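You operate a simulated robot arm through the tools that you are given. There is no shell and no other tool. Be economical: measure what you need, move in short steps, check, and stop when the job is done.

You are at the controls of a simulated robot arm. One attempt, no reset.

Task
Strip the blue block in the work table's vise and put it away.
Fine: its dial to FREE; pin into the rack's free hole before the vise lever is freed; jaw slid open; block onto the rubber mat.

It is judged by the outcome, as a careful person would: the job done as asked, and still so three seconds after it is handed in. It fails if anything else is knocked over, pushed out of place, dropped, spilled or broken.

Robot
A 6-joint arm with a two-finger parallel gripper, fixed in place. Base frame: the origin is at the foot of the arm, x ahead of it, y to its left, z up; the work surface is at about z = 864. Readings come in mm, rad, newtons and seconds.
With the tool pointing down near the work surface it reaches from about 240 to 640 mm from the base axis. Its first joint turns from -1.152 to 1.152 rad. Payload 2.7 kg.
Tool frame: the origin (TCP) lies between the finger pads and is the grasp point; the fingertips stand 23 mm ahead of it; z points along the fingers, y is the line along which they close. Largest opening 94 mm; finger width 38, thickness 10; the body of the gripper, 54 by 96 mm, starts 39 mm behind the TCP.
Orientation is that of the tool frame in the base frame, as [roll, pitch, yaw] about the fixed x, y, z axes, in that order (R = Rz(yaw) Ry(pitch) Rx(roll)). With the fingers straight down and closing along the base's y, the tool's x points along the base's -x, its y along +y and its z along -z.

Tools
- The arm moves only by the tool move_arm. Its argument "motion" is a list that holds one entry, the list of rows, each a list of 7 numbers: the turn, a rotation vector about the tool's x, y, z in rad, then the shift along the tool's x, y, z in mm, then the opening, from 0 (shut) to 1 (fully open). In form: [[[rx, ry, rz, x, y, z, fingers], ...]]. A call has 1 to 20 rows; each row shifts and turns the commanded pose from where the row before left it, along the tool's axes as they then stand. Each row takes 0.2 s and may step no farther than 50 mm and 0.15 rad from the row before; otherwise, or with a gripper value out of range, the whole call is refused. Where a pose cannot be reached the arm comes as near as it can. A force on the tool above 70 N (or 10 N above the force at the start of the call, whichever is more), or a blocked arm, ends the call early, and 0.2 s more pass. Each finger travels about 45 mm/s and halts on what it meets, pressing with about 32 N; the grip force reading is that of the motor and also rises with nothing between the fingers. The clock runs only during rows and for 0.2 s after the last one: add rows that do not move to give the fingers time. It gives the time, the measured TCP pose, the force on the tool (base axes), the opening and the grip force at its end, in the units of the frame above (readings bear some noise).
- Cameras (640 x 400 px; columns grow to the right, rows downward): "scene" is fixed at [79.4, -433.5, 1405.8]; the picture's right is [0.73, -0.69, 0.00], its down [-0.37, -0.40, -0.84] and it looks along [0.57, 0.61, -0.54] (base axes); focal length 370 px, centre (320, 200). "wrist" rides on the gripper at [86, 16, -75] in the tool frame; the picture's right is [-0.18, 0.98, 0.00], its down [-0.58, -0.11, -0.81] and it looks along [-0.79, -0.15, 0.59] (tool axes); focal length 243 px, centre (320, 200). There is no depth. A picture from a camera that has moved, and an enlarged one, comes with that camera's place and axes in the base frame and with its lens.
- camera(camera): a new picture of that camera. The clock stands still meanwhile.
- zoom(camera, box): a new picture of the part [left, top, right, bottom] of that camera's present view, enlarged. The clock stands still meanwhile.
- hand_in(): hands the job in; it is judged then, once.

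Go step by step. Nothing tells you positions but the pictures and the camera data: compare them with the known pose of the tool, close in by small moves and look again before you grip or let go. The budget is 120 turns and 76 pictures, counting those below and the enlarged ones. Unless the task says otherwise, let go and move clear before handing in, and close with one line.

The tools are called after "Call:" as name(argument=value, ...) on one line, values as JSON. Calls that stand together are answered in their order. move_arm: Moves the arm, as the interface text tells. Its arguments: {"type":"object","properties":{"motion":{"type":"array"}},"required":["motion"]} The other tools are called the same way: camera (camera) takes a picture; zoom (camera, box) takes an enlarged picture of a part of a camera's view; hand_in () hands the job in.

At the start:

```text
time: 0.0
tcp_pos: [393.4, -158.8, 1209.2]
tool_rot: [3.142, 0.002, -3.141]
contact_force: [0.2, 0.2, -0.4]
finger_gap: 94.0
gripper_force: 0.0
```

scene: 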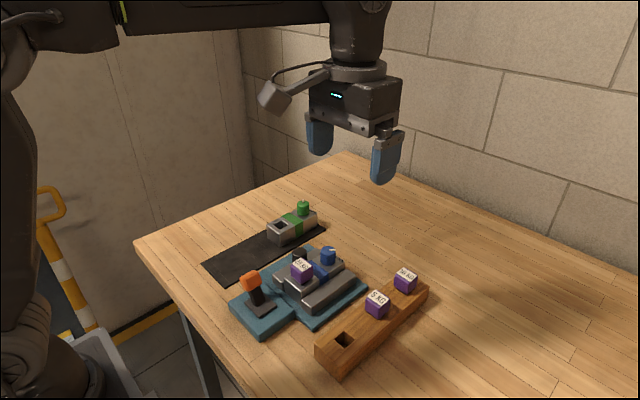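
wrist: 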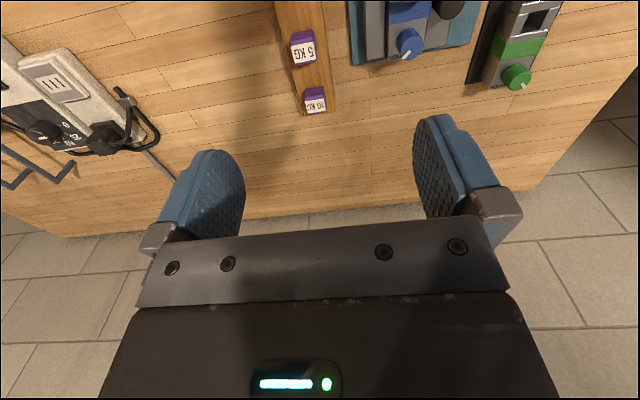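

I see a vise with a purple-headed pin, a blue block with a blue dial, an orange lever, a wooden rack with two pins and one free hole, and a mat with a green block on it. I'll zoom in for details first.

Call:
zoom(camera="scene", box=[220, 190, 380, 290])

Call:
zoom(camera="scene", box=[220, 240, 440, 378])

```text
4.00 times, centred on (300, 240) of scene
camera zoom: at [79.4, -433.5, 1405.8], right [0.73, -0.69, 0.0], down [-0.37, -0.4, -0.84], along [0.57, 0.61, -0.54], focal length 1478 px, centre (400, 40)
```

zoom: 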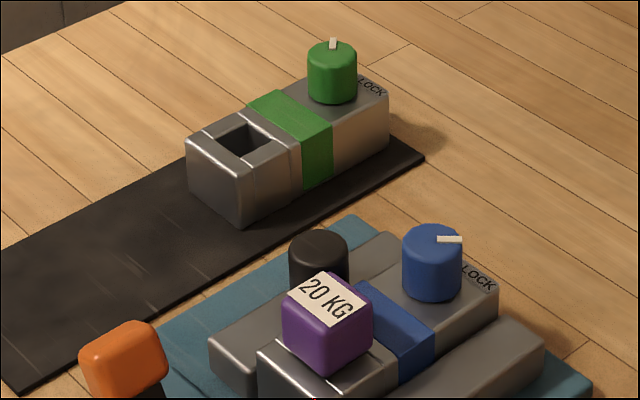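

```text
2.90 times, centred on (330, 309) of scene
camera zoom: at [79.4, -433.5, 1405.8], right [0.73, -0.69, 0.0], down [-0.37, -0.4, -0.84], along [0.57, 0.61, -0.54], focal length 1071 px, centre (291, -116)
```

zoom: 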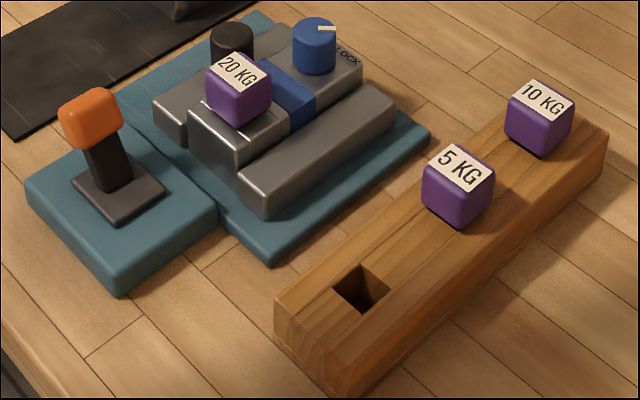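

I take the block to lie along x at about y=-60, with its pin near (385,-60), its dial near (449,-60), the lever near (305,-17) and the rack hole near (359,-191). I'll move the arm back to look with the wrist camera.

Call:
move_arm(motion=[[[0, 0, 0, 35, 35, 0, 1], [0, 0, 0, 35, 35, 0, 1], [0, 0, 0, 35, 30, 0, 1], [0, 0, 0, 0, 0, 0, 1]]])

Call:
camera(camera="wrist")

```text
time: 1.0
tcp_pos: [289.1, -60.0, 1206.1]
tool_rot: [3.141, 0.002, -3.141]
contact_force: [0.4, -0.8, -0.4]
finger_gap: 93.7
gripper_force: 0.1
```

```text
71 pictures are left
camera wrist: at [203.0, -42.3, 1281.1], right [0.18, 0.98, 0.0], down [0.58, -0.11, 0.81], along [0.79, -0.15, -0.59], focal length 243 px, centre (320, 200)
```

wrist: 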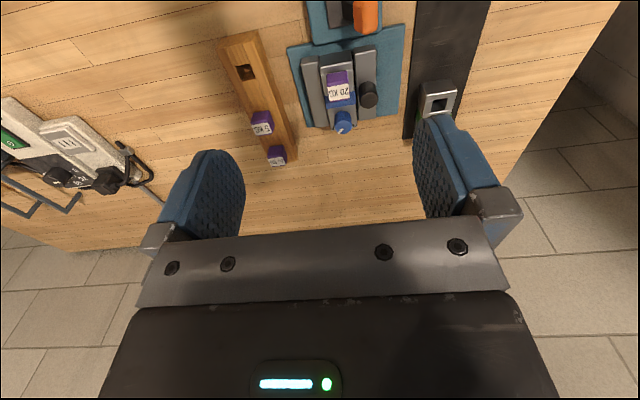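

The layout matches my estimate; I'll enlarge this overhead view.

Call:
zoom(camera="wrist", box=[208, 0, 496, 180])

Call:
zoom(camera="wrist", box=[288, 40, 416, 140])

```text
2.22 times, centred on (352, 90) of wrist
camera zoom: at [203.0, -42.3, 1281.1], right [0.18, 0.98, 0.0], down [0.58, -0.11, 0.81], along [0.79, -0.15, -0.59], focal length 539 px, centre (249, 444)
```

zoom: 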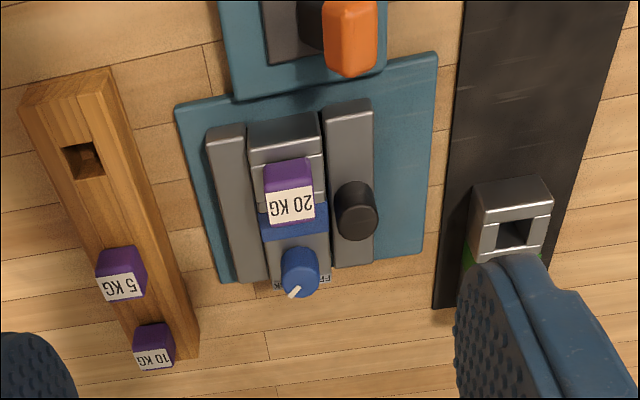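

```text
4.00 times, centred on (352, 90) of wrist
camera zoom: at [203.0, -42.3, 1281.1], right [0.18, 0.98, 0.0], down [0.58, -0.11, 0.81], along [0.79, -0.15, -0.59], focal length 970 px, centre (192, 640)
```

zoom: 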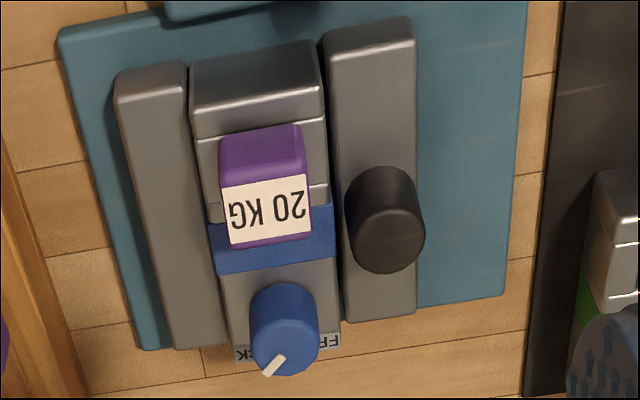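

LOCK is on the -y side of the label and FREE on the +y side, so the pointer needs about a quarter turn counter-clockwise seen from above. I'll hover above the dial, near (457,-50).

Call:
move_arm(motion=[[[0, 0, 0, -33, 2, 25, 1], [0, 0, 0, -33, 2, 25, 1], [0, 0, 0, -34, 2, 25, 1], [0, 0, 0, -34, 2, 25, 1], [0, 0, 0, -34, 2, 25, 1], [0, 0, 0, 0, 0, 0, 1]]])

Call:
camera(camera="wrist")

Call:
camera(camera="scene")

```text
time: 2.4
tcp_pos: [455.0, -47.4, 1081.5]
tool_rot: [-3.141, 0.0, 3.141]
contact_force: [0.3, -1.0, -0.2]
finger_gap: 94.1
gripper_force: 0.1
```

```text
68 pictures are left
camera wrist: at [370.1, -30.8, 1157.0], right [0.18, 0.98, 0.0], down [0.58, -0.11, 0.81], along [0.79, -0.15, -0.59], focal length 243 px, centre (320, 200)
```

wrist: 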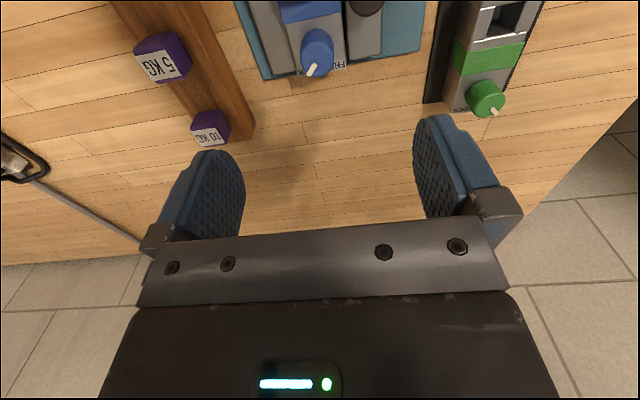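

```text
67 pictures are left
```

scene: 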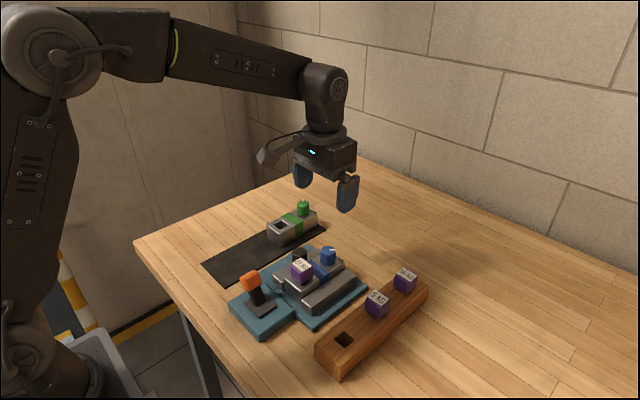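

The dial sits near (462,-51) with its top near z=951. I'll descend part way, turn the wrist 45° clockwise and narrow the opening.

Call:
move_arm(motion=[[[0, 0, 0.1309, 0, 0, 0, 0.8], [0, 0, 0.1309, 0, 0, 0, 0.6], [0, 0, 0.1309, 0, 0, 0, 0.5], [0, 0, 0.1309, 0, 0, 0, 0.5], [0, 0, 0.1309, 0, 0, 0, 0.5], [0, 0, 0.1309, 0, 0, 0, 0.5], [0, 0, 0, -8, 2, 35, 0.5], [0, 0, 0, 0, 0, 35, 0.5], [0, 0, 0, 0, 0, 0, 0.5]]])

Call:
camera(camera="wrist")

Call:
zoom(camera="scene", box=[240, 180, 400, 280])

```text
time: 4.4
tcp_pos: [459.6, -53.5, 1014.0]
tool_rot: [3.14, 0.001, 2.357]
contact_force: [0.0, 0.0, 0.0]
finger_gap: 46.9
gripper_force: 0.1
```

```text
66 pictures are left
camera wrist: at [410.5, 18.9, 1088.5], right [0.83, 0.56, 0.0], down [0.33, -0.49, 0.81], along [0.46, -0.67, -0.59], focal length 243 px, centre (320, 200)
```

wrist: 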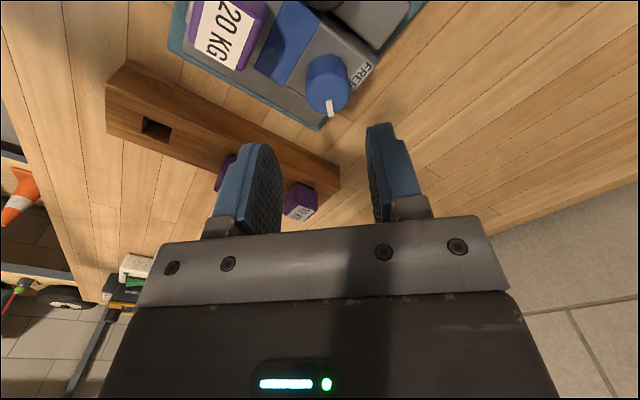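

```text
4.00 times, centred on (320, 230) of scene
camera zoom: at [79.4, -433.5, 1405.8], right [0.73, -0.69, 0.0], down [-0.37, -0.4, -0.84], along [0.57, 0.61, -0.54], focal length 1478 px, centre (320, 80)
```

zoom: 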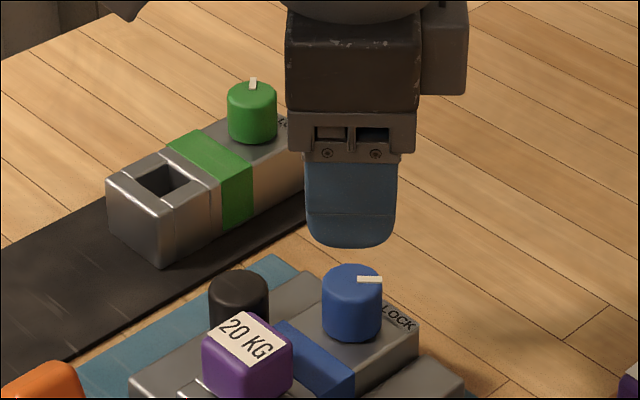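

The dial is a few mm off the tool axis, so I'll correct toward (461,-49), come closer and look again.

Call:
move_arm(motion=[[[0, 0, 0, 2.2, 4.2, 14, 0.5], [0, 0, 0, 0, 0, 14, 0.5], [0, 0, 0, 0, 0, 0, 0.5]]])

Call:
camera(camera="wrist")

Call:
zoom(camera="scene", box=[280, 210, 376, 270])

```text
time: 5.2
tcp_pos: [462.9, -48.1, 986.1]
tool_rot: [3.14, 0.0, 2.356]
contact_force: [0.5, -0.4, 0.1]
finger_gap: 47.2
gripper_force: 0.0
```

```text
64 pictures are left
camera wrist: at [413.2, 23.9, 1061.3], right [0.82, 0.57, 0.0], down [0.33, -0.49, 0.81], along [0.46, -0.67, -0.59], focal length 243 px, centre (320, 200)
```

wrist: 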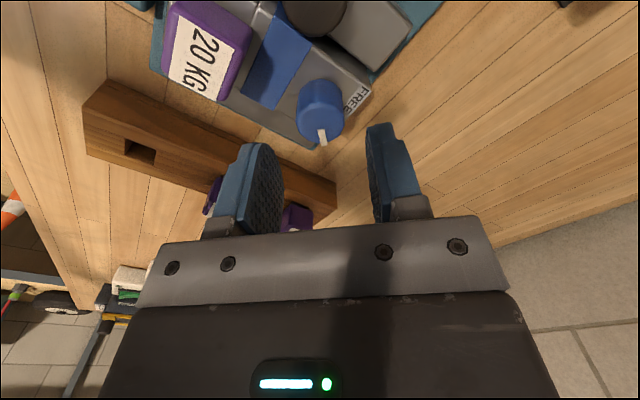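

```text
6.67 times, centred on (328, 240) of scene
camera zoom: at [79.4, -433.5, 1405.8], right [0.73, -0.69, 0.0], down [-0.37, -0.4, -0.84], along [0.57, 0.61, -0.54], focal length 2463 px, centre (267, -67)
```

zoom: 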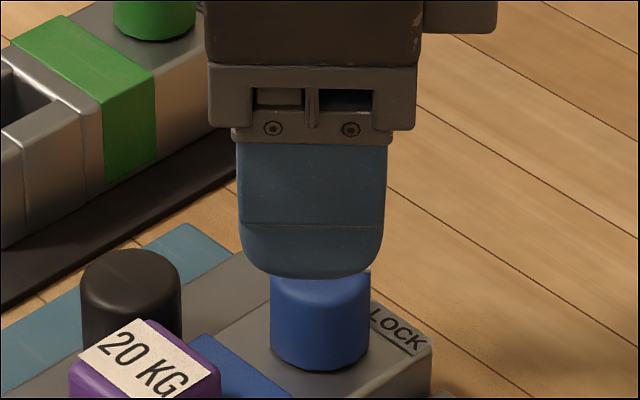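

The dial is centred between the fingers. I'll descend around it and close gently.

Call:
move_arm(motion=[[[0, 0, 0, 0, 0, 12, 0.5], [0, 0, 0, 0, 0, 12, 0.5], [0, 0, 0, 0, 0, 10, 0.5], [0, 0, 0, 0, 0, 0, 0.5]]])

Call:
zoom(camera="scene", box=[280, 210, 376, 270])

Call:
camera(camera="wrist")

```text
time: 6.2
tcp_pos: [464.2, -48.6, 952.2]
tool_rot: [3.142, 0.0, 2.355]
contact_force: [0.2, -0.2, -0.4]
finger_gap: 46.9
gripper_force: 0.2
```

```text
6.67 times, centred on (328, 240) of scene
camera zoom: at [79.4, -433.5, 1405.8], right [0.73, -0.69, 0.0], down [-0.37, -0.4, -0.84], along [0.57, 0.61, -0.54], focal length 2463 px, centre (267, -67)
```

zoom: 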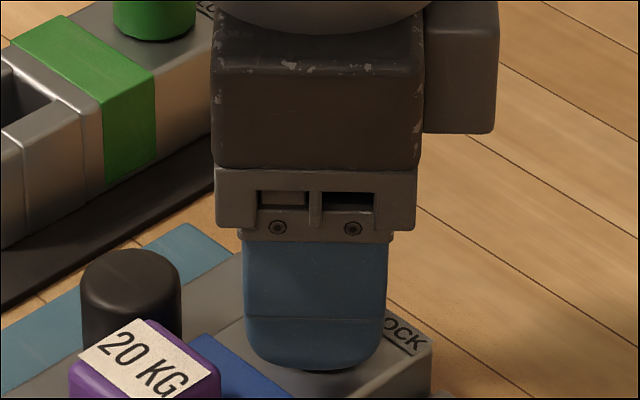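

```text
61 pictures are left
camera wrist: at [414.9, 23.9, 1027.4], right [0.82, 0.57, 0.0], down [0.33, -0.49, 0.81], along [0.46, -0.67, -0.59], focal length 243 px, centre (320, 200)
```

wrist: 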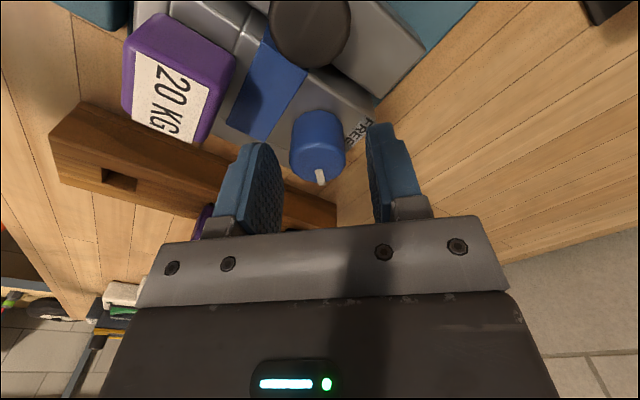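

The dial top appears to be at about z=940, so the fingertips overlap it only partly. I'll go 5 mm lower and close.

Call:
move_arm(motion=[[[0, 0, 0, 0, 0, 5, 0.5], [0, 0, 0, 0, 0, 0, 0.4], [0, 0, 0, 0, 0, 0, 0.3], [0, 0, 0, 0, 0, 0, 0.2], [0, 0, 0, 0, 0, 0, 0.2], [0, 0, 0, 0, 0, 0, 0.2]]])

Call:
camera(camera="wrist")

```text
time: 7.6
tcp_pos: [463.4, -46.9, 948.1]
tool_rot: [3.141, 0.001, 2.354]
contact_force: [-1.3, -2.4, 0.0]
finger_gap: 28.4
gripper_force: 31.8
```

```text
60 pictures are left
camera wrist: at [414.8, 24.2, 1022.6], right [0.82, 0.57, 0.0], down [0.33, -0.49, 0.81], along [0.46, -0.66, -0.59], focal length 243 px, centre (320, 200)
```

wrist: 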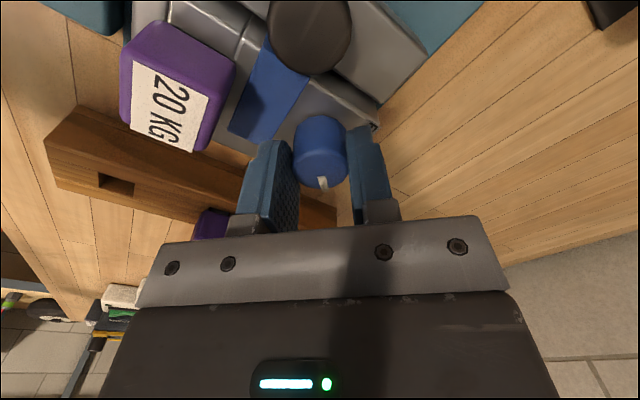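

The dial is gripped at 28.4 mm. Now I'll turn it counter-clockwise by 90°.

Call:
move_arm(motion=[[[0, 0, -0.1309, 0, 0, 0, 0.2], [0, 0, -0.1309, 0, 0, 0, 0.2], [0, 0, -0.1309, 0, 0, 0, 0.2], [0, 0, -0.1309, 0, 0, 0, 0.2], [0, 0, -0.1309, 0, 0, 0, 0.2], [0, 0, -0.1309, 0, 0, 0, 0.2], [0, 0, -0.1309, 0, 0, 0, 0.2], [0, 0, -0.1309, 0, 0, 0, 0.2], [0, 0, -0.1309, 0, 0, 0, 0.2], [0, 0, -0.1309, 0, 0, 0, 0.2], [0, 0, -0.1309, 0, 0, 0, 0.2], [0, 0, -0.1309, 0, 0, 0, 0.2], [0, 0, 0, 0, 0, 0, 0.2]]])

Call:
camera(camera="wrist")

Call:
zoom(camera="scene", box=[280, 210, 376, 270])

```text
time: 10.4
tcp_pos: [464.4, -47.1, 948.2]
tool_rot: [-3.139, 0.0, -2.354]
contact_force: [-11.9, -19.9, 14.3]
finger_gap: 28.5
gripper_force: 32.3
```

```text
59 pictures are left
camera wrist: at [392.5, -98.5, 1022.4], right [-0.57, 0.82, 0.0], down [0.49, 0.34, 0.81], along [0.66, 0.46, -0.59], focal length 243 px, centre (320, 200)
```

wrist: 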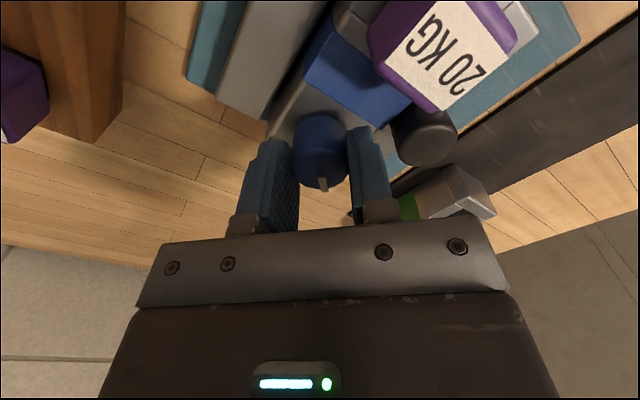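

```text
6.67 times, centred on (328, 240) of scene
camera zoom: at [78.9, -434.0, 1405.7], right [0.73, -0.69, 0.0], down [-0.37, -0.4, -0.84], along [0.57, 0.61, -0.54], focal length 2463 px, centre (267, -67)
```

zoom: 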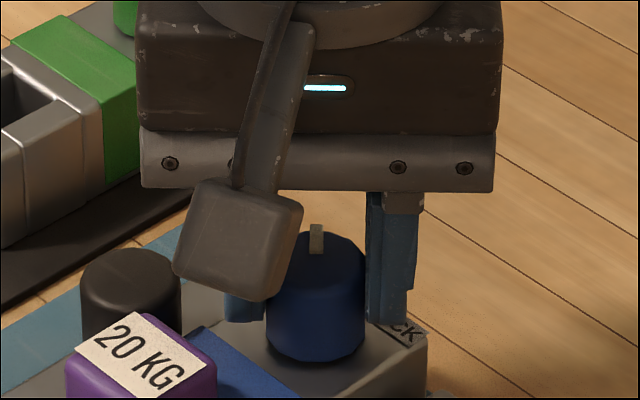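

The pointer now points toward (+x,+y), the FREE side. I'll release and rise.

Call:
move_arm(motion=[[[0, 0, 0, 0, 0, 0, 0.35], [0, 0, 0, 0, 0, 0, 0.5], [0, 0, 0, 0, 0, 0, 0.5], [0, 0, 0, 0, 0, -30, 0.5], [0, 0, 0, 0, 0, -40, 0.5], [0, 0, 0, 0, 0, -40, 0.5], [0, 0, 0, 0, 0, 0, 0.5]]])

Call:
camera(camera="wrist")

Call:
zoom(camera="scene", box=[240, 230, 368, 310])

```text
time: 12.0
tcp_pos: [465.1, -48.2, 1059.4]
tool_rot: [-3.141, 0.0, -2.355]
contact_force: [-0.7, 0.2, 0.0]
finger_gap: 46.9
gripper_force: 0.0
```

```text
57 pictures are left
camera wrist: at [393.8, -97.7, 1134.4], right [-0.57, 0.82, 0.0], down [0.49, 0.33, 0.81], along [0.67, 0.46, -0.59], focal length 243 px, centre (320, 200)
```

wrist: 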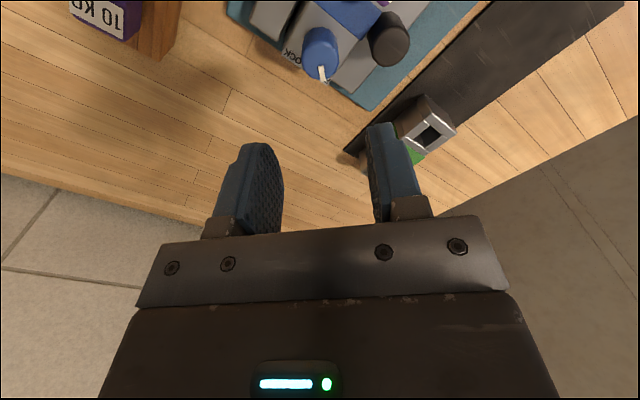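

```text
5.00 times, centred on (304, 270) of scene
camera zoom: at [79.4, -433.5, 1405.8], right [0.73, -0.69, 0.0], down [-0.37, -0.4, -0.84], along [0.57, 0.61, -0.54], focal length 1848 px, centre (400, -150)
```

zoom: 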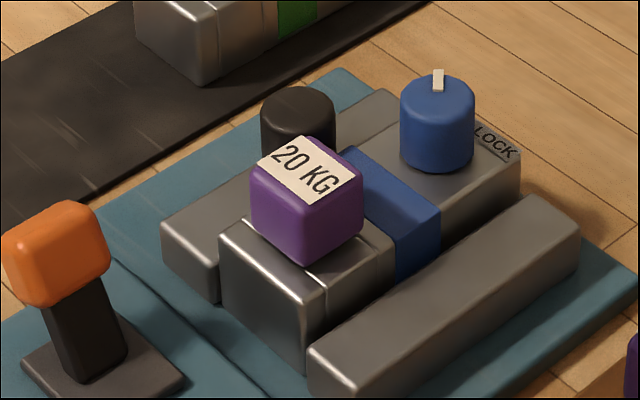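

The dial points to FREE. Next I'll straighten the wrist and hover over the pin head, near (396,-49).

Call:
move_arm(motion=[[[0, 0, 0.1309, 0, 0, 0, 0.6], [0, 0, 0.1309, 0, 0, 0, 0.6], [0, 0, 0.1309, 0, 0, 0, 0.6], [0, 0, 0.1309, 0, 0, 0, 0.6], [0, 0, 0.1309, 0, 0, 0, 0.6], [0, 0, 0.1309, 0, 0, 0, 0.6], [0, 0, 0, 35, 0, 10, 0.6], [0, 0, 0, 34, -1, 10, 0.6], [0, 0, 0, 0, 0, 0, 0.6]]])

Call:
camera(camera="wrist")

```text
time: 14.0
tcp_pos: [396.3, -47.2, 1037.7]
tool_rot: [3.141, 0.003, -3.141]
contact_force: [-0.2, 0.5, 0.6]
finger_gap: 56.2
gripper_force: 0.1
```

```text
55 pictures are left
camera wrist: at [310.3, -31.8, 1111.7], right [0.18, 0.98, 0.0], down [0.58, -0.11, 0.81], along [0.79, -0.15, -0.59], focal length 243 px, centre (320, 200)
```

wrist: 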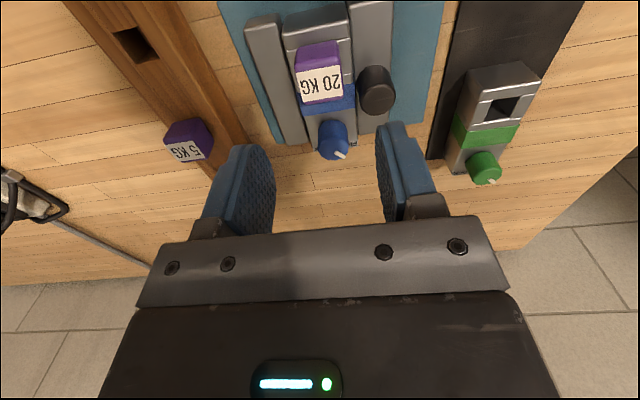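

The pin head is almost on the tool axis. I'll descend part way and recheck.

Call:
move_arm(motion=[[[0, 0, 0, 0, 0, 25, 0.6], [0, 0, 0, 0, 1, 25, 0.6], [0, 0, 0, 0, 0, 0, 0.6]]])

Call:
camera(camera="wrist")

Call:
zoom(camera="scene", box=[240, 220, 368, 300])

```text
time: 14.8
tcp_pos: [396.1, -48.0, 986.6]
tool_rot: [3.141, 0.002, -3.141]
contact_force: [-0.7, 0.5, 0.0]
finger_gap: 56.5
gripper_force: 0.1
```

```text
54 pictures are left
camera wrist: at [310.3, -31.6, 1061.6], right [0.18, 0.98, 0.0], down [0.58, -0.11, 0.81], along [0.79, -0.15, -0.59], focal length 243 px, centre (320, 200)
```

wrist: 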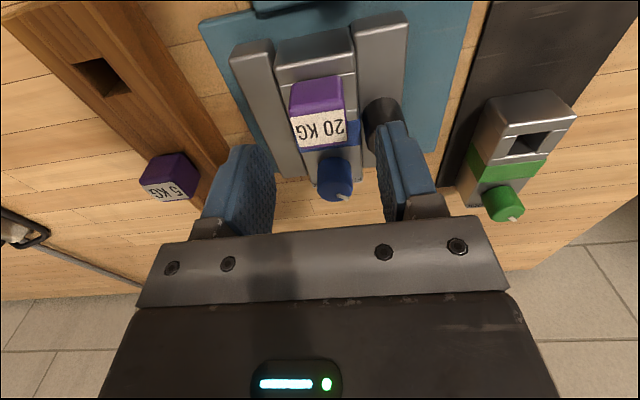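

```text
5.00 times, centred on (304, 260) of scene
camera zoom: at [79.4, -433.5, 1405.8], right [0.73, -0.69, 0.0], down [-0.37, -0.4, -0.84], along [0.57, 0.61, -0.54], focal length 1848 px, centre (400, -100)
```

zoom: 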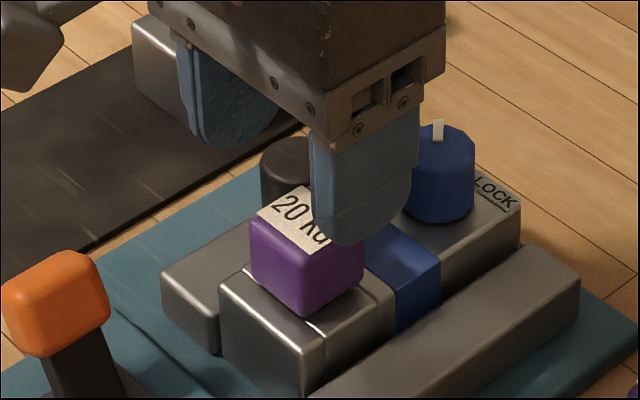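

The knob is too close for fingers that close along y, so I'll turn the wrist 90° to grip the pin head along x, between head and dial.

Call:
move_arm(motion=[[[0, 0, 0.1309, 0, 0, -10, 0.6], [0, 0, 0.1309, 0, 0, 0, 0.55], [0, 0, 0.1309, 0, 0, 0, 0.5], [0, 0, 0.1309, 0, 0, 0, 0.48], [0, 0, 0.1309, 0, 0, 0, 0.48], [0, 0, 0.1309, 0, 0, 0, 0.48], [0, 0, 0.1309, 0, 0, 0, 0.48], [0, 0, 0.1309, 0, 0, 0, 0.48], [0, 0, 0.1309, 0, 0, 0, 0.48], [0, 0, 0.1309, 0, 0, 0, 0.48], [0, 0, 0.1309, 0, 0, 0, 0.48], [0, 0, 0.1309, 0, 0, 0, 0.48], [0, 0, 0, 0, 0, 0, 0.48]]])

Call:
camera(camera="wrist")

Call:
zoom(camera="scene", box=[240, 220, 368, 300])

```text
time: 17.6
tcp_pos: [394.5, -48.1, 996.2]
tool_rot: [3.14, -0.001, 1.568]
contact_force: [0.2, 0.1, -0.8]
finger_gap: 45.1
gripper_force: 0.1
```

```text
52 pictures are left
camera wrist: at [412.4, 38.6, 1072.2], right [0.98, -0.19, 0.0], down [-0.11, -0.58, 0.81], along [-0.15, -0.79, -0.59], focal length 243 px, centre (320, 200)
```

wrist: 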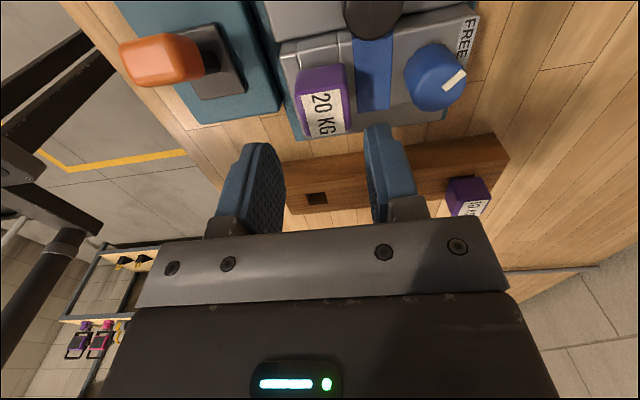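

```text
5.00 times, centred on (304, 260) of scene
camera zoom: at [79.4, -433.5, 1405.8], right [0.73, -0.69, 0.0], down [-0.37, -0.4, -0.84], along [0.57, 0.61, -0.54], focal length 1848 px, centre (400, -100)
```

zoom: 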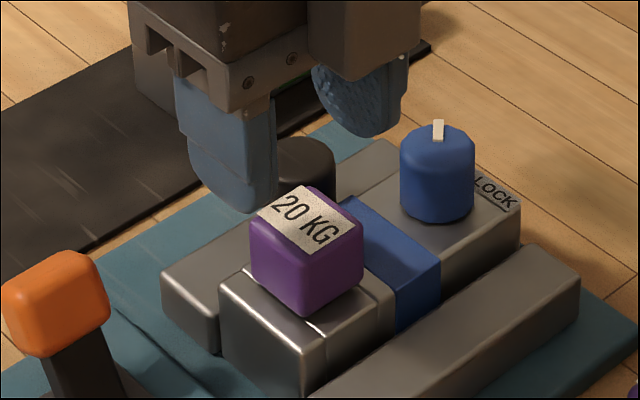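

The head is centred to within a few mm. I'll correct 2.5 mm along x, descend and close on the head.

Call:
move_arm(motion=[[[0, 0, 0, 1, 2.5, 16, 0.48], [0, 0, 0, 0, 0, 16, 0.48], [0, 0, 0, 0, 0, 13, 0.48], [0, 0, 0, 0, 0, 0, 0.48]]])

Call:
camera(camera="wrist")

Call:
zoom(camera="scene", box=[240, 220, 368, 300])

```text
time: 18.6
tcp_pos: [395.7, -48.8, 953.0]
tool_rot: [3.139, 0.0, 1.571]
contact_force: [-0.3, -0.7, 0.1]
finger_gap: 45.1
gripper_force: 0.0
```

```text
50 pictures are left
camera wrist: at [413.7, 38.2, 1027.3], right [0.98, -0.18, 0.0], down [-0.11, -0.58, 0.81], along [-0.15, -0.79, -0.59], focal length 243 px, centre (320, 200)
```

wrist: 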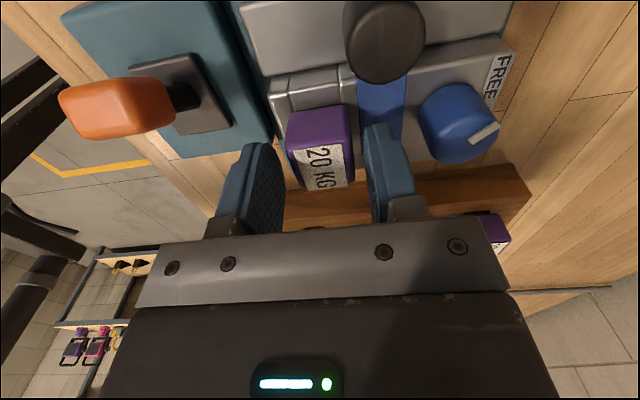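

```text
5.00 times, centred on (304, 260) of scene
camera zoom: at [79.4, -433.5, 1405.8], right [0.73, -0.69, 0.0], down [-0.37, -0.4, -0.84], along [0.57, 0.61, -0.54], focal length 1848 px, centre (400, -100)
```

zoom: 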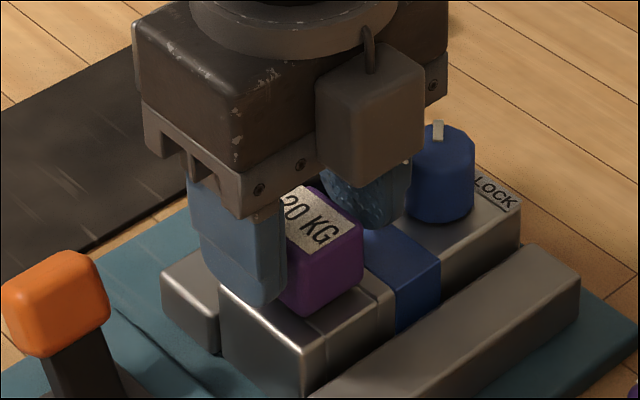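

The fingers straddle the head. I'll lower 4 mm, centre by 3 mm and close.

Call:
move_arm(motion=[[[0, 0, 0, 0, 3, 4, 0.48], [0, 0, 0, 0, 0, 0, 0.38], [0, 0, 0, 0, 0, 0, 0.28], [0, 0, 0, 0, 0, 0, 0.2], [0, 0, 0, 0, 0, 0, 0.2]]])

Call:
camera(camera="wrist")

```text
time: 19.8
tcp_pos: [401.2, -48.2, 948.0]
tool_rot: [3.14, 0.0, 1.57]
contact_force: [1.0, -0.5, 0.8]
finger_gap: 31.4
gripper_force: 31.9
```

```text
48 pictures are left
camera wrist: at [417.0, 38.5, 1023.2], right [0.98, -0.18, 0.0], down [-0.11, -0.58, 0.81], along [-0.15, -0.79, -0.59], focal length 243 px, centre (320, 200)
```

wrist: 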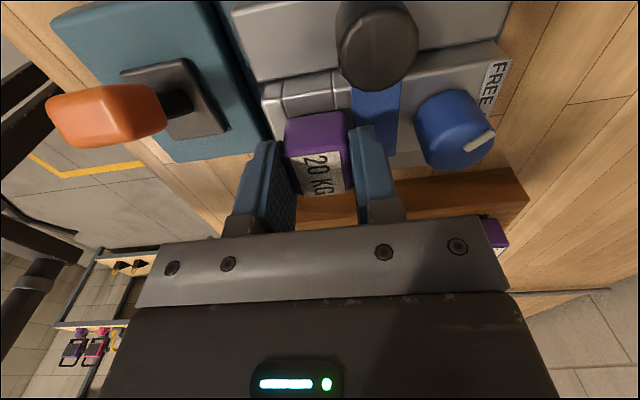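

The head is held at 31.4 mm. I'll lift straight up slowly.

Call:
move_arm(motion=[[[0, 0, 0, 0, 0, -8, 0.2], [0, 0, 0, 0, 0, -10, 0.2], [0, 0, 0, 0, 0, -15, 0.2], [0, 0, 0, 0, 0, -20, 0.2], [0, 0, 0, 0, 0, -25, 0.2], [0, 0, 0, 0, 0, -25, 0.2], [0, 0, 0, 0, 0, 0, 0.2]]])

Call:
camera(camera="scene")

Call:
camera(camera="wrist")

```text
time: 21.4
tcp_pos: [400.5, -46.0, 1051.1]
tool_rot: [3.141, -0.002, 1.57]
contact_force: [-0.7, 0.5, -0.6]
finger_gap: 31.5
gripper_force: 31.8
```

```text
47 pictures are left
```

scene: 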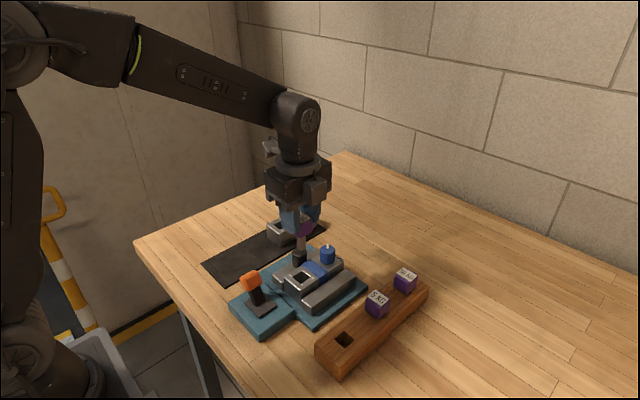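

```text
46 pictures are left
camera wrist: at [417.5, 39.0, 1125.9], right [0.98, -0.18, 0.0], down [-0.11, -0.58, 0.81], along [-0.15, -0.79, -0.59], focal length 243 px, centre (320, 200)
```

wrist: 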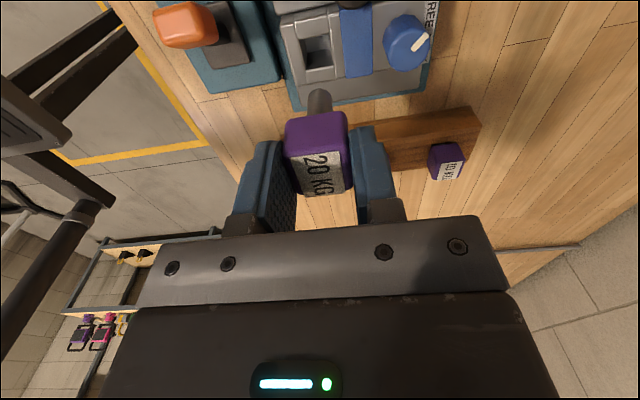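

The pin is out with a round grey shaft. I'll enlarge to judge shaft length and clearance, and view the rack hole.

Call:
zoom(camera="scene", box=[256, 200, 352, 300])

Call:
zoom(camera="scene", box=[310, 260, 438, 380])

```text
4.00 times, centred on (304, 250) of scene
camera zoom: at [79.4, -433.5, 1405.8], right [0.73, -0.69, 0.0], down [-0.37, -0.4, -0.84], along [0.57, 0.61, -0.54], focal length 1478 px, centre (384, 0)
```

zoom: 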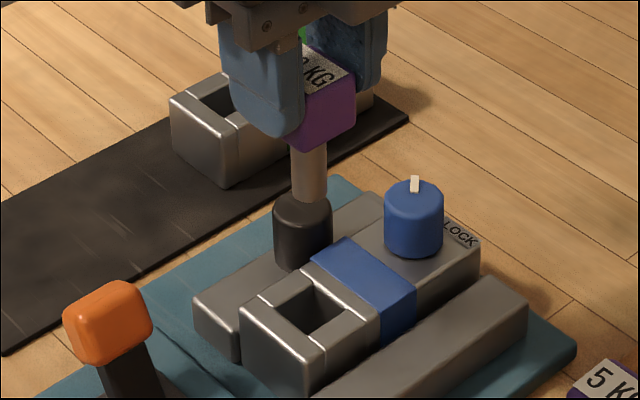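

```text
3.33 times, centred on (374, 320) of scene
camera zoom: at [79.4, -433.5, 1405.8], right [0.73, -0.69, 0.0], down [-0.37, -0.4, -0.84], along [0.57, 0.61, -0.54], focal length 1232 px, centre (140, -200)
```

zoom: 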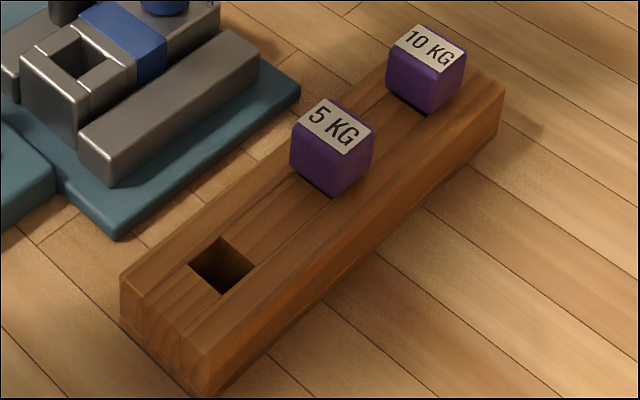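

The shaft is about 28 mm long and 15 mm thick, and the hole is about 22 mm square near (366,-187), rack top about z=900. I'll carry the pin above it.

Call:
move_arm(motion=[[[0, 0, 0, -28, -7, 0, 0.2], [0, 0, 0, -28, -7, 0, 0.2], [0, 0, 0, -28, -7, 0, 0.2], [0, 0, 0, -28, -7, 0, 0.2], [0, 0, 0, -30, -7, 0, 0.2], [0, 0, 0, 0, 0, 25, 0.2], [0, 0, 0, 0, 0, 25, 0.2], [0, 0, 0, 0, 0, 0, 0.2]]])

Call:
camera(camera="wrist")

Call:
zoom(camera="scene", box=[290, 260, 418, 380])

```text
time: 23.2
tcp_pos: [367.9, -188.4, 999.2]
tool_rot: [3.139, -0.001, 1.572]
contact_force: [-0.5, -0.2, -0.7]
finger_gap: 31.3
gripper_force: 31.3
```

```text
43 pictures are left
camera wrist: at [384.5, -102.5, 1075.0], right [0.98, -0.18, 0.0], down [-0.11, -0.58, 0.81], along [-0.15, -0.79, -0.59], focal length 243 px, centre (320, 200)
```

wrist: 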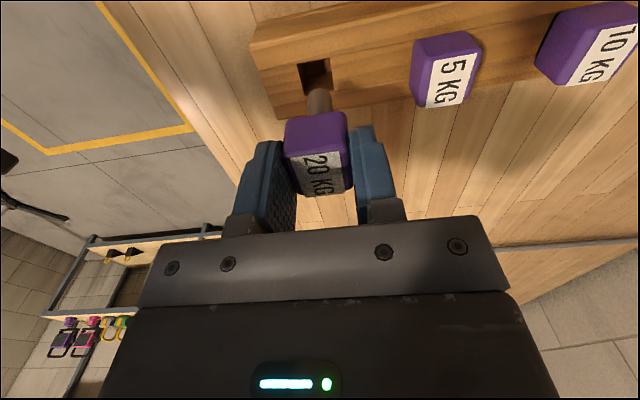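

```text
3.33 times, centred on (354, 320) of scene
camera zoom: at [79.4, -433.5, 1405.8], right [0.73, -0.69, 0.0], down [-0.37, -0.4, -0.84], along [0.57, 0.61, -0.54], focal length 1232 px, centre (207, -200)
```

zoom: 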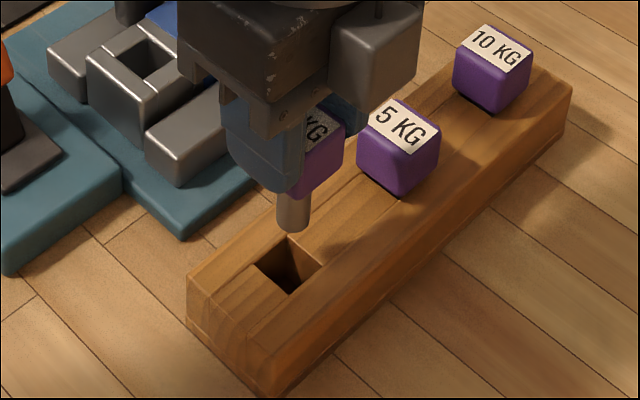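

The pin is nearly over the hole, which looks about 2 mm toward -x. I'll enlarge the wrist view to refine.

Call:
zoom(camera="wrist", box=[256, 30, 384, 130])

```text
4.00 times, centred on (320, 80) of wrist
camera zoom: at [384.5, -102.5, 1075.0], right [0.98, -0.18, 0.0], down [-0.11, -0.58, 0.81], along [-0.15, -0.79, -0.59], focal length 970 px, centre (320, 680)
```

zoom: 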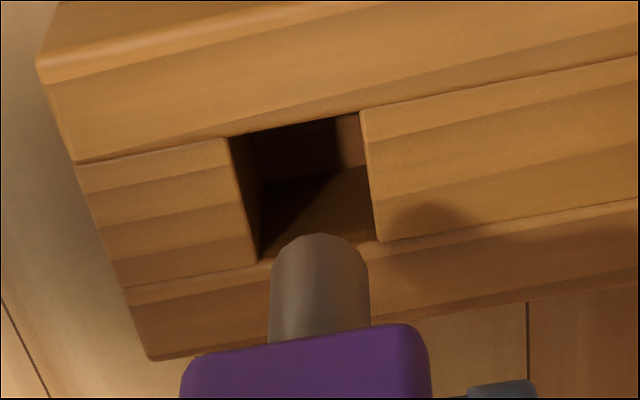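

The hole centre is about 2.4 mm toward -x and 1.5 mm toward -y of the shaft. I'll correct and lower to just inside the hole.

Call:
move_arm(motion=[[[0, 0, 0, -1.5, -2.5, 0, 0.2], [0, 0, 0, 0, 0, 12, 0.2], [0, 0, 0, 0, 0, 12, 0.2], [0, 0, 0, 0, 0, 0, 0.2]]])

Call:
zoom(camera="wrist", box=[256, 30, 384, 130])

Call:
zoom(camera="scene", box=[290, 290, 386, 370])

```text
time: 24.2
tcp_pos: [363.9, -191.3, 976.2]
tool_rot: [3.14, 0.0, 1.57]
contact_force: [-0.1, -0.5, -0.4]
finger_gap: 31.4
gripper_force: 31.5
```

```text
4.00 times, centred on (320, 80) of wrist
camera zoom: at [380.5, -104.3, 1051.3], right [0.98, -0.18, 0.0], down [-0.11, -0.58, 0.81], along [-0.15, -0.79, -0.59], focal length 970 px, centre (320, 680)
```

zoom: 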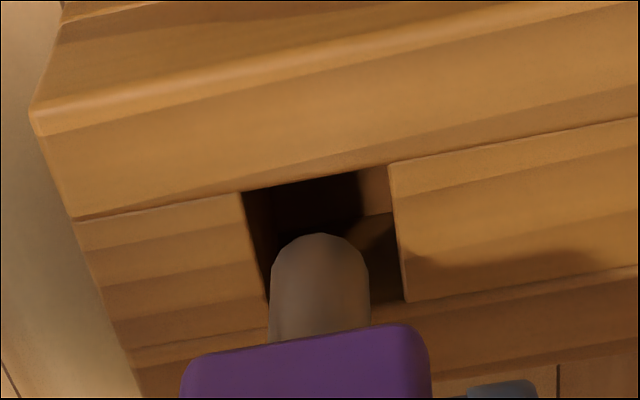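

```text
5.00 times, centred on (338, 330) of scene
camera zoom: at [79.5, -433.5, 1405.8], right [0.73, -0.69, 0.0], down [-0.37, -0.4, -0.84], along [0.57, 0.61, -0.54], focal length 1848 px, centre (230, -450)
```

zoom: 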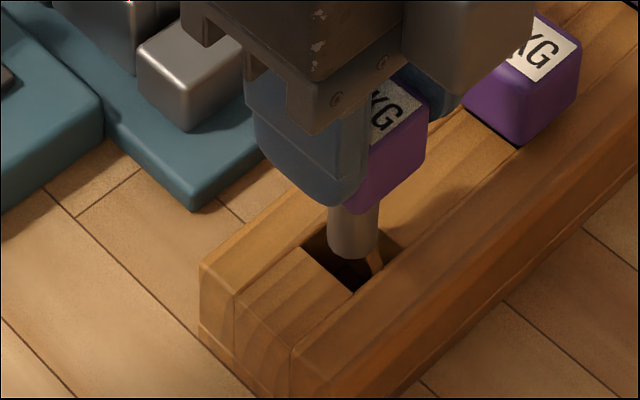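

The alignment is within about 1 mm. I'll lower in small steps while watching the force.

Call:
move_arm(motion=[[[0, 0, 0, 0, 1, 5, 0.2], [0, 0, 0, 0, 0, 5, 0.2], [0, 0, 0, 0, 0, 5, 0.2], [0, 0, 0, 0, 0, 0, 0.2]]])

Call:
zoom(camera="scene", box=[290, 290, 386, 370])

Call:
zoom(camera="wrist", box=[256, 30, 384, 130])

```text
time: 25.2
tcp_pos: [365.0, -190.4, 961.9]
tool_rot: [3.14, -0.001, 1.571]
contact_force: [-0.4, 0.7, -0.8]
finger_gap: 31.4
gripper_force: 32.0
```

```text
5.00 times, centred on (338, 330) of scene
camera zoom: at [79.5, -433.5, 1405.8], right [0.73, -0.69, 0.0], down [-0.37, -0.4, -0.84], along [0.57, 0.61, -0.54], focal length 1848 px, centre (230, -450)
```

zoom: 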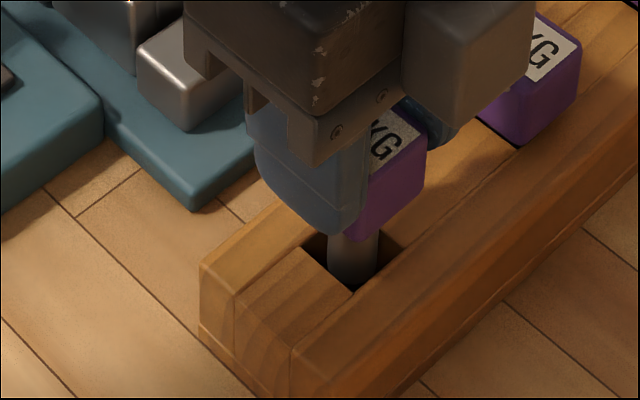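

```text
4.00 times, centred on (320, 80) of wrist
camera zoom: at [382.0, -103.5, 1036.4], right [0.98, -0.18, 0.0], down [-0.11, -0.58, 0.81], along [-0.15, -0.79, -0.59], focal length 970 px, centre (320, 680)
```

zoom: 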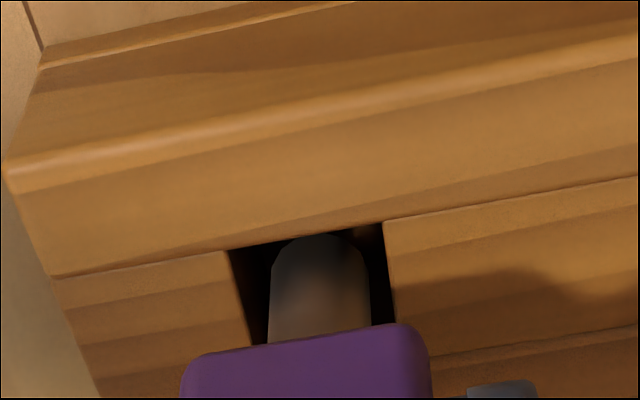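

The shaft has entered the hole without contact force. I'll keep lowering until the head is nearly seated.

Call:
move_arm(motion=[[[0, 0, 0, 0, 0, 6, 0.2], [0, 0, 0, 0, 0, 6, 0.2], [0, 0, 0, 0, 0, 6, 0.2], [0, 0, 0, 0, 0, 5, 0.2], [0, 0, 0, 0, 0, 0, 0.2]]])

Call:
zoom(camera="scene", box=[290, 270, 418, 370])

```text
time: 26.4
tcp_pos: [365.7, -191.8, 937.6]
tool_rot: [3.14, -0.001, 1.572]
contact_force: [-0.1, -0.2, -0.6]
finger_gap: 31.3
gripper_force: 32.2
```

```text
4.00 times, centred on (354, 320) of scene
camera zoom: at [79.5, -433.5, 1405.8], right [0.73, -0.69, 0.0], down [-0.37, -0.4, -0.84], along [0.57, 0.61, -0.54], focal length 1478 px, centre (184, -280)
```

zoom: 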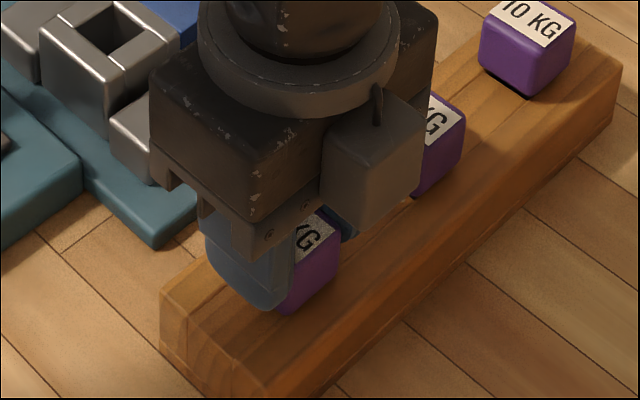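

It's almost seated. I'll lower slowly until I feel contact.

Call:
move_arm(motion=[[[0, 0, 0, 0, 0, 2, 0.2], [0, 0, 0, 0, 0, 2, 0.2], [0, 0, 0, 0, 0, 2, 0.2], [0, 0, 0, 0, 0, 0, 0.2]]])

```text
time: 27.4
tcp_pos: [366.0, -191.2, 934.7]
tool_rot: [3.136, 0.002, 1.573]
contact_force: [-3.3, -4.5, 31.3]
finger_gap: 31.5
gripper_force: 32.3
```

Contact shows the head is seated on the rack. I'll release and rise.

Call:
move_arm(motion=[[[0, 0, 0, 0, 0, -3, 0.2], [0, 0, 0, 0, 0, 0, 0.4], [0, 0, 0, 0, 0, 0, 0.5], [0, 0, 0, 0, 0, 0, 0.5], [0, 0, 0, 0, 0, -20, 0.5], [0, 0, 0, 0, 0, -40, 0.5], [0, 0, 0, 0, 0, -40, 0.5], [0, 0, 0, 0, 0, 0, 0.5]]])

Call:
zoom(camera="scene", box=[220, 240, 428, 370])

```text
time: 29.2
tcp_pos: [366.1, -189.7, 1035.5]
tool_rot: [3.141, -0.001, 1.57]
contact_force: [-0.1, 0.6, 0.3]
finger_gap: 47.0
gripper_force: 0.0
```

```text
3.08 times, centred on (324, 305) of scene
camera zoom: at [79.4, -433.5, 1405.8], right [0.73, -0.69, 0.0], down [-0.37, -0.4, -0.84], along [0.57, 0.61, -0.54], focal length 1137 px, centre (308, -123)
```

zoom: 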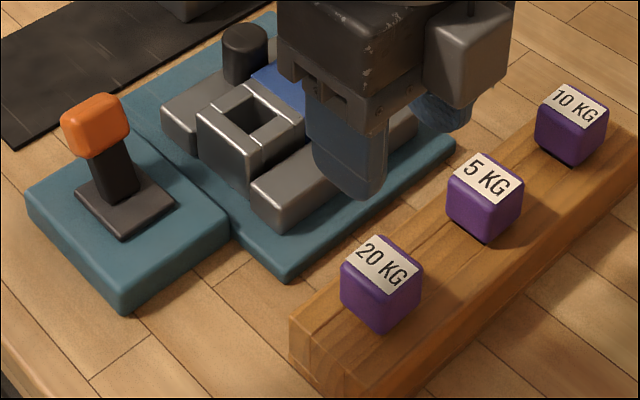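

All three pins are seated in the rack. Next is the lever: its knob is near (315,-7,935), leaning toward +y from a base near y=-27. I'll move above it for a closer look.

Call:
move_arm(motion=[[[0, 0, 0, 44, -10, 0, 0.5], [0, 0, 0, 44, -10, 0, 0.5], [0, 0, 0, 44, -10, 0, 0.5], [0, 0, 0, 44, -10, 0, 0.3], [0, 0, 0, 44, -10, 0, 0.1], [0, 0, 0, 0, 0, 0, 0], [0, 0, 0, 0, 0, 0, 0]]])

Call:
camera(camera="wrist")

Call:
zoom(camera="scene", box=[216, 250, 312, 350])

```text
time: 30.8
tcp_pos: [315.3, 29.4, 1036.4]
tool_rot: [3.14, 0.0, 1.571]
contact_force: [-0.5, 0.4, 0.3]
finger_gap: 0.0
gripper_force: 31.9
```

```text
34 pictures are left
camera wrist: at [331.8, 115.6, 1111.5], right [0.98, -0.18, 0.0], down [-0.11, -0.58, 0.81], along [-0.15, -0.79, -0.59], focal length 243 px, centre (320, 200)
```

wrist: 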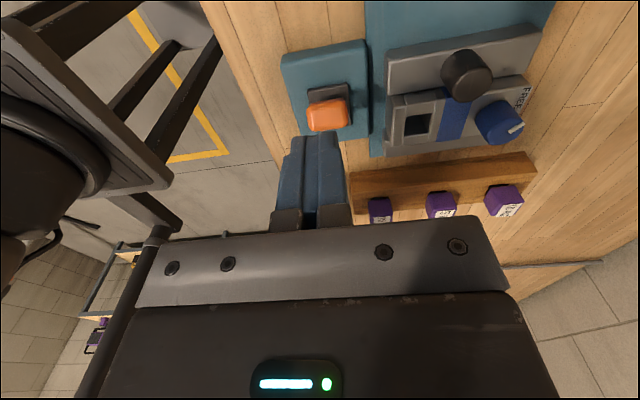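

```text
4.00 times, centred on (264, 300) of scene
camera zoom: at [79.4, -433.5, 1405.8], right [0.73, -0.69, 0.0], down [-0.37, -0.4, -0.84], along [0.57, 0.61, -0.54], focal length 1478 px, centre (544, -200)
```

zoom: 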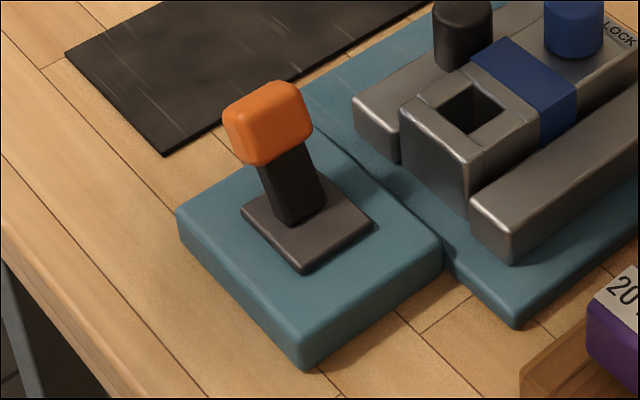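

The lever leans along +y only, so freeing it should mean swinging it to -y. I'll lower the closed fingers on its +y side and push gently.

Call:
move_arm(motion=[[[0, 0, 0, 11, 1, 10, 0], [0, 0, 0, 0, 0, 40, 0], [0, 0, 0, 0, 0, 44, 0], [0, 0, 0, 0, 0, 0, 0]]])

Call:
camera(camera="wrist")

Call:
zoom(camera="scene", box=[216, 230, 312, 330])

```text
time: 31.8
tcp_pos: [313.9, 37.3, 940.4]
tool_rot: [-3.142, 0.001, 1.572]
contact_force: [0.3, -0.4, 0.0]
finger_gap: 0.0
gripper_force: 31.8
```

```text
32 pictures are left
camera wrist: at [330.8, 123.3, 1015.5], right [0.98, -0.18, 0.0], down [-0.11, -0.58, 0.81], along [-0.15, -0.79, -0.59], focal length 243 px, centre (320, 200)
```

wrist: 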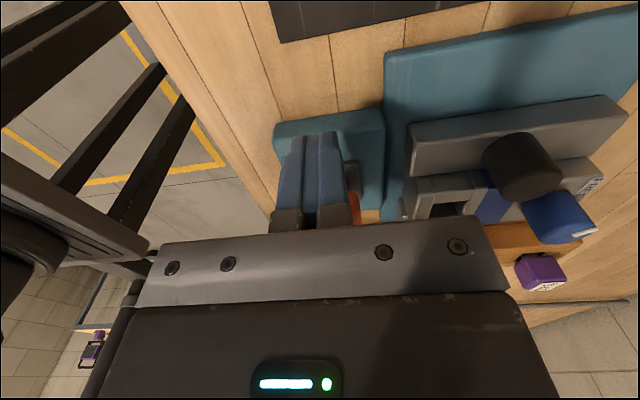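

```text
4.00 times, centred on (264, 280) of scene
camera zoom: at [79.4, -433.5, 1405.8], right [0.73, -0.69, 0.0], down [-0.37, -0.4, -0.84], along [0.57, 0.61, -0.54], focal length 1478 px, centre (544, -120)
```

zoom: 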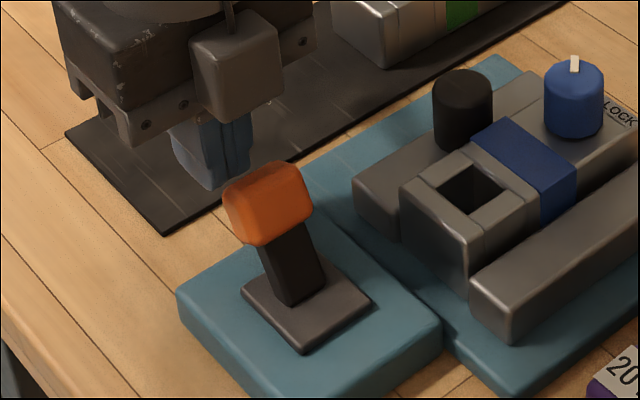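

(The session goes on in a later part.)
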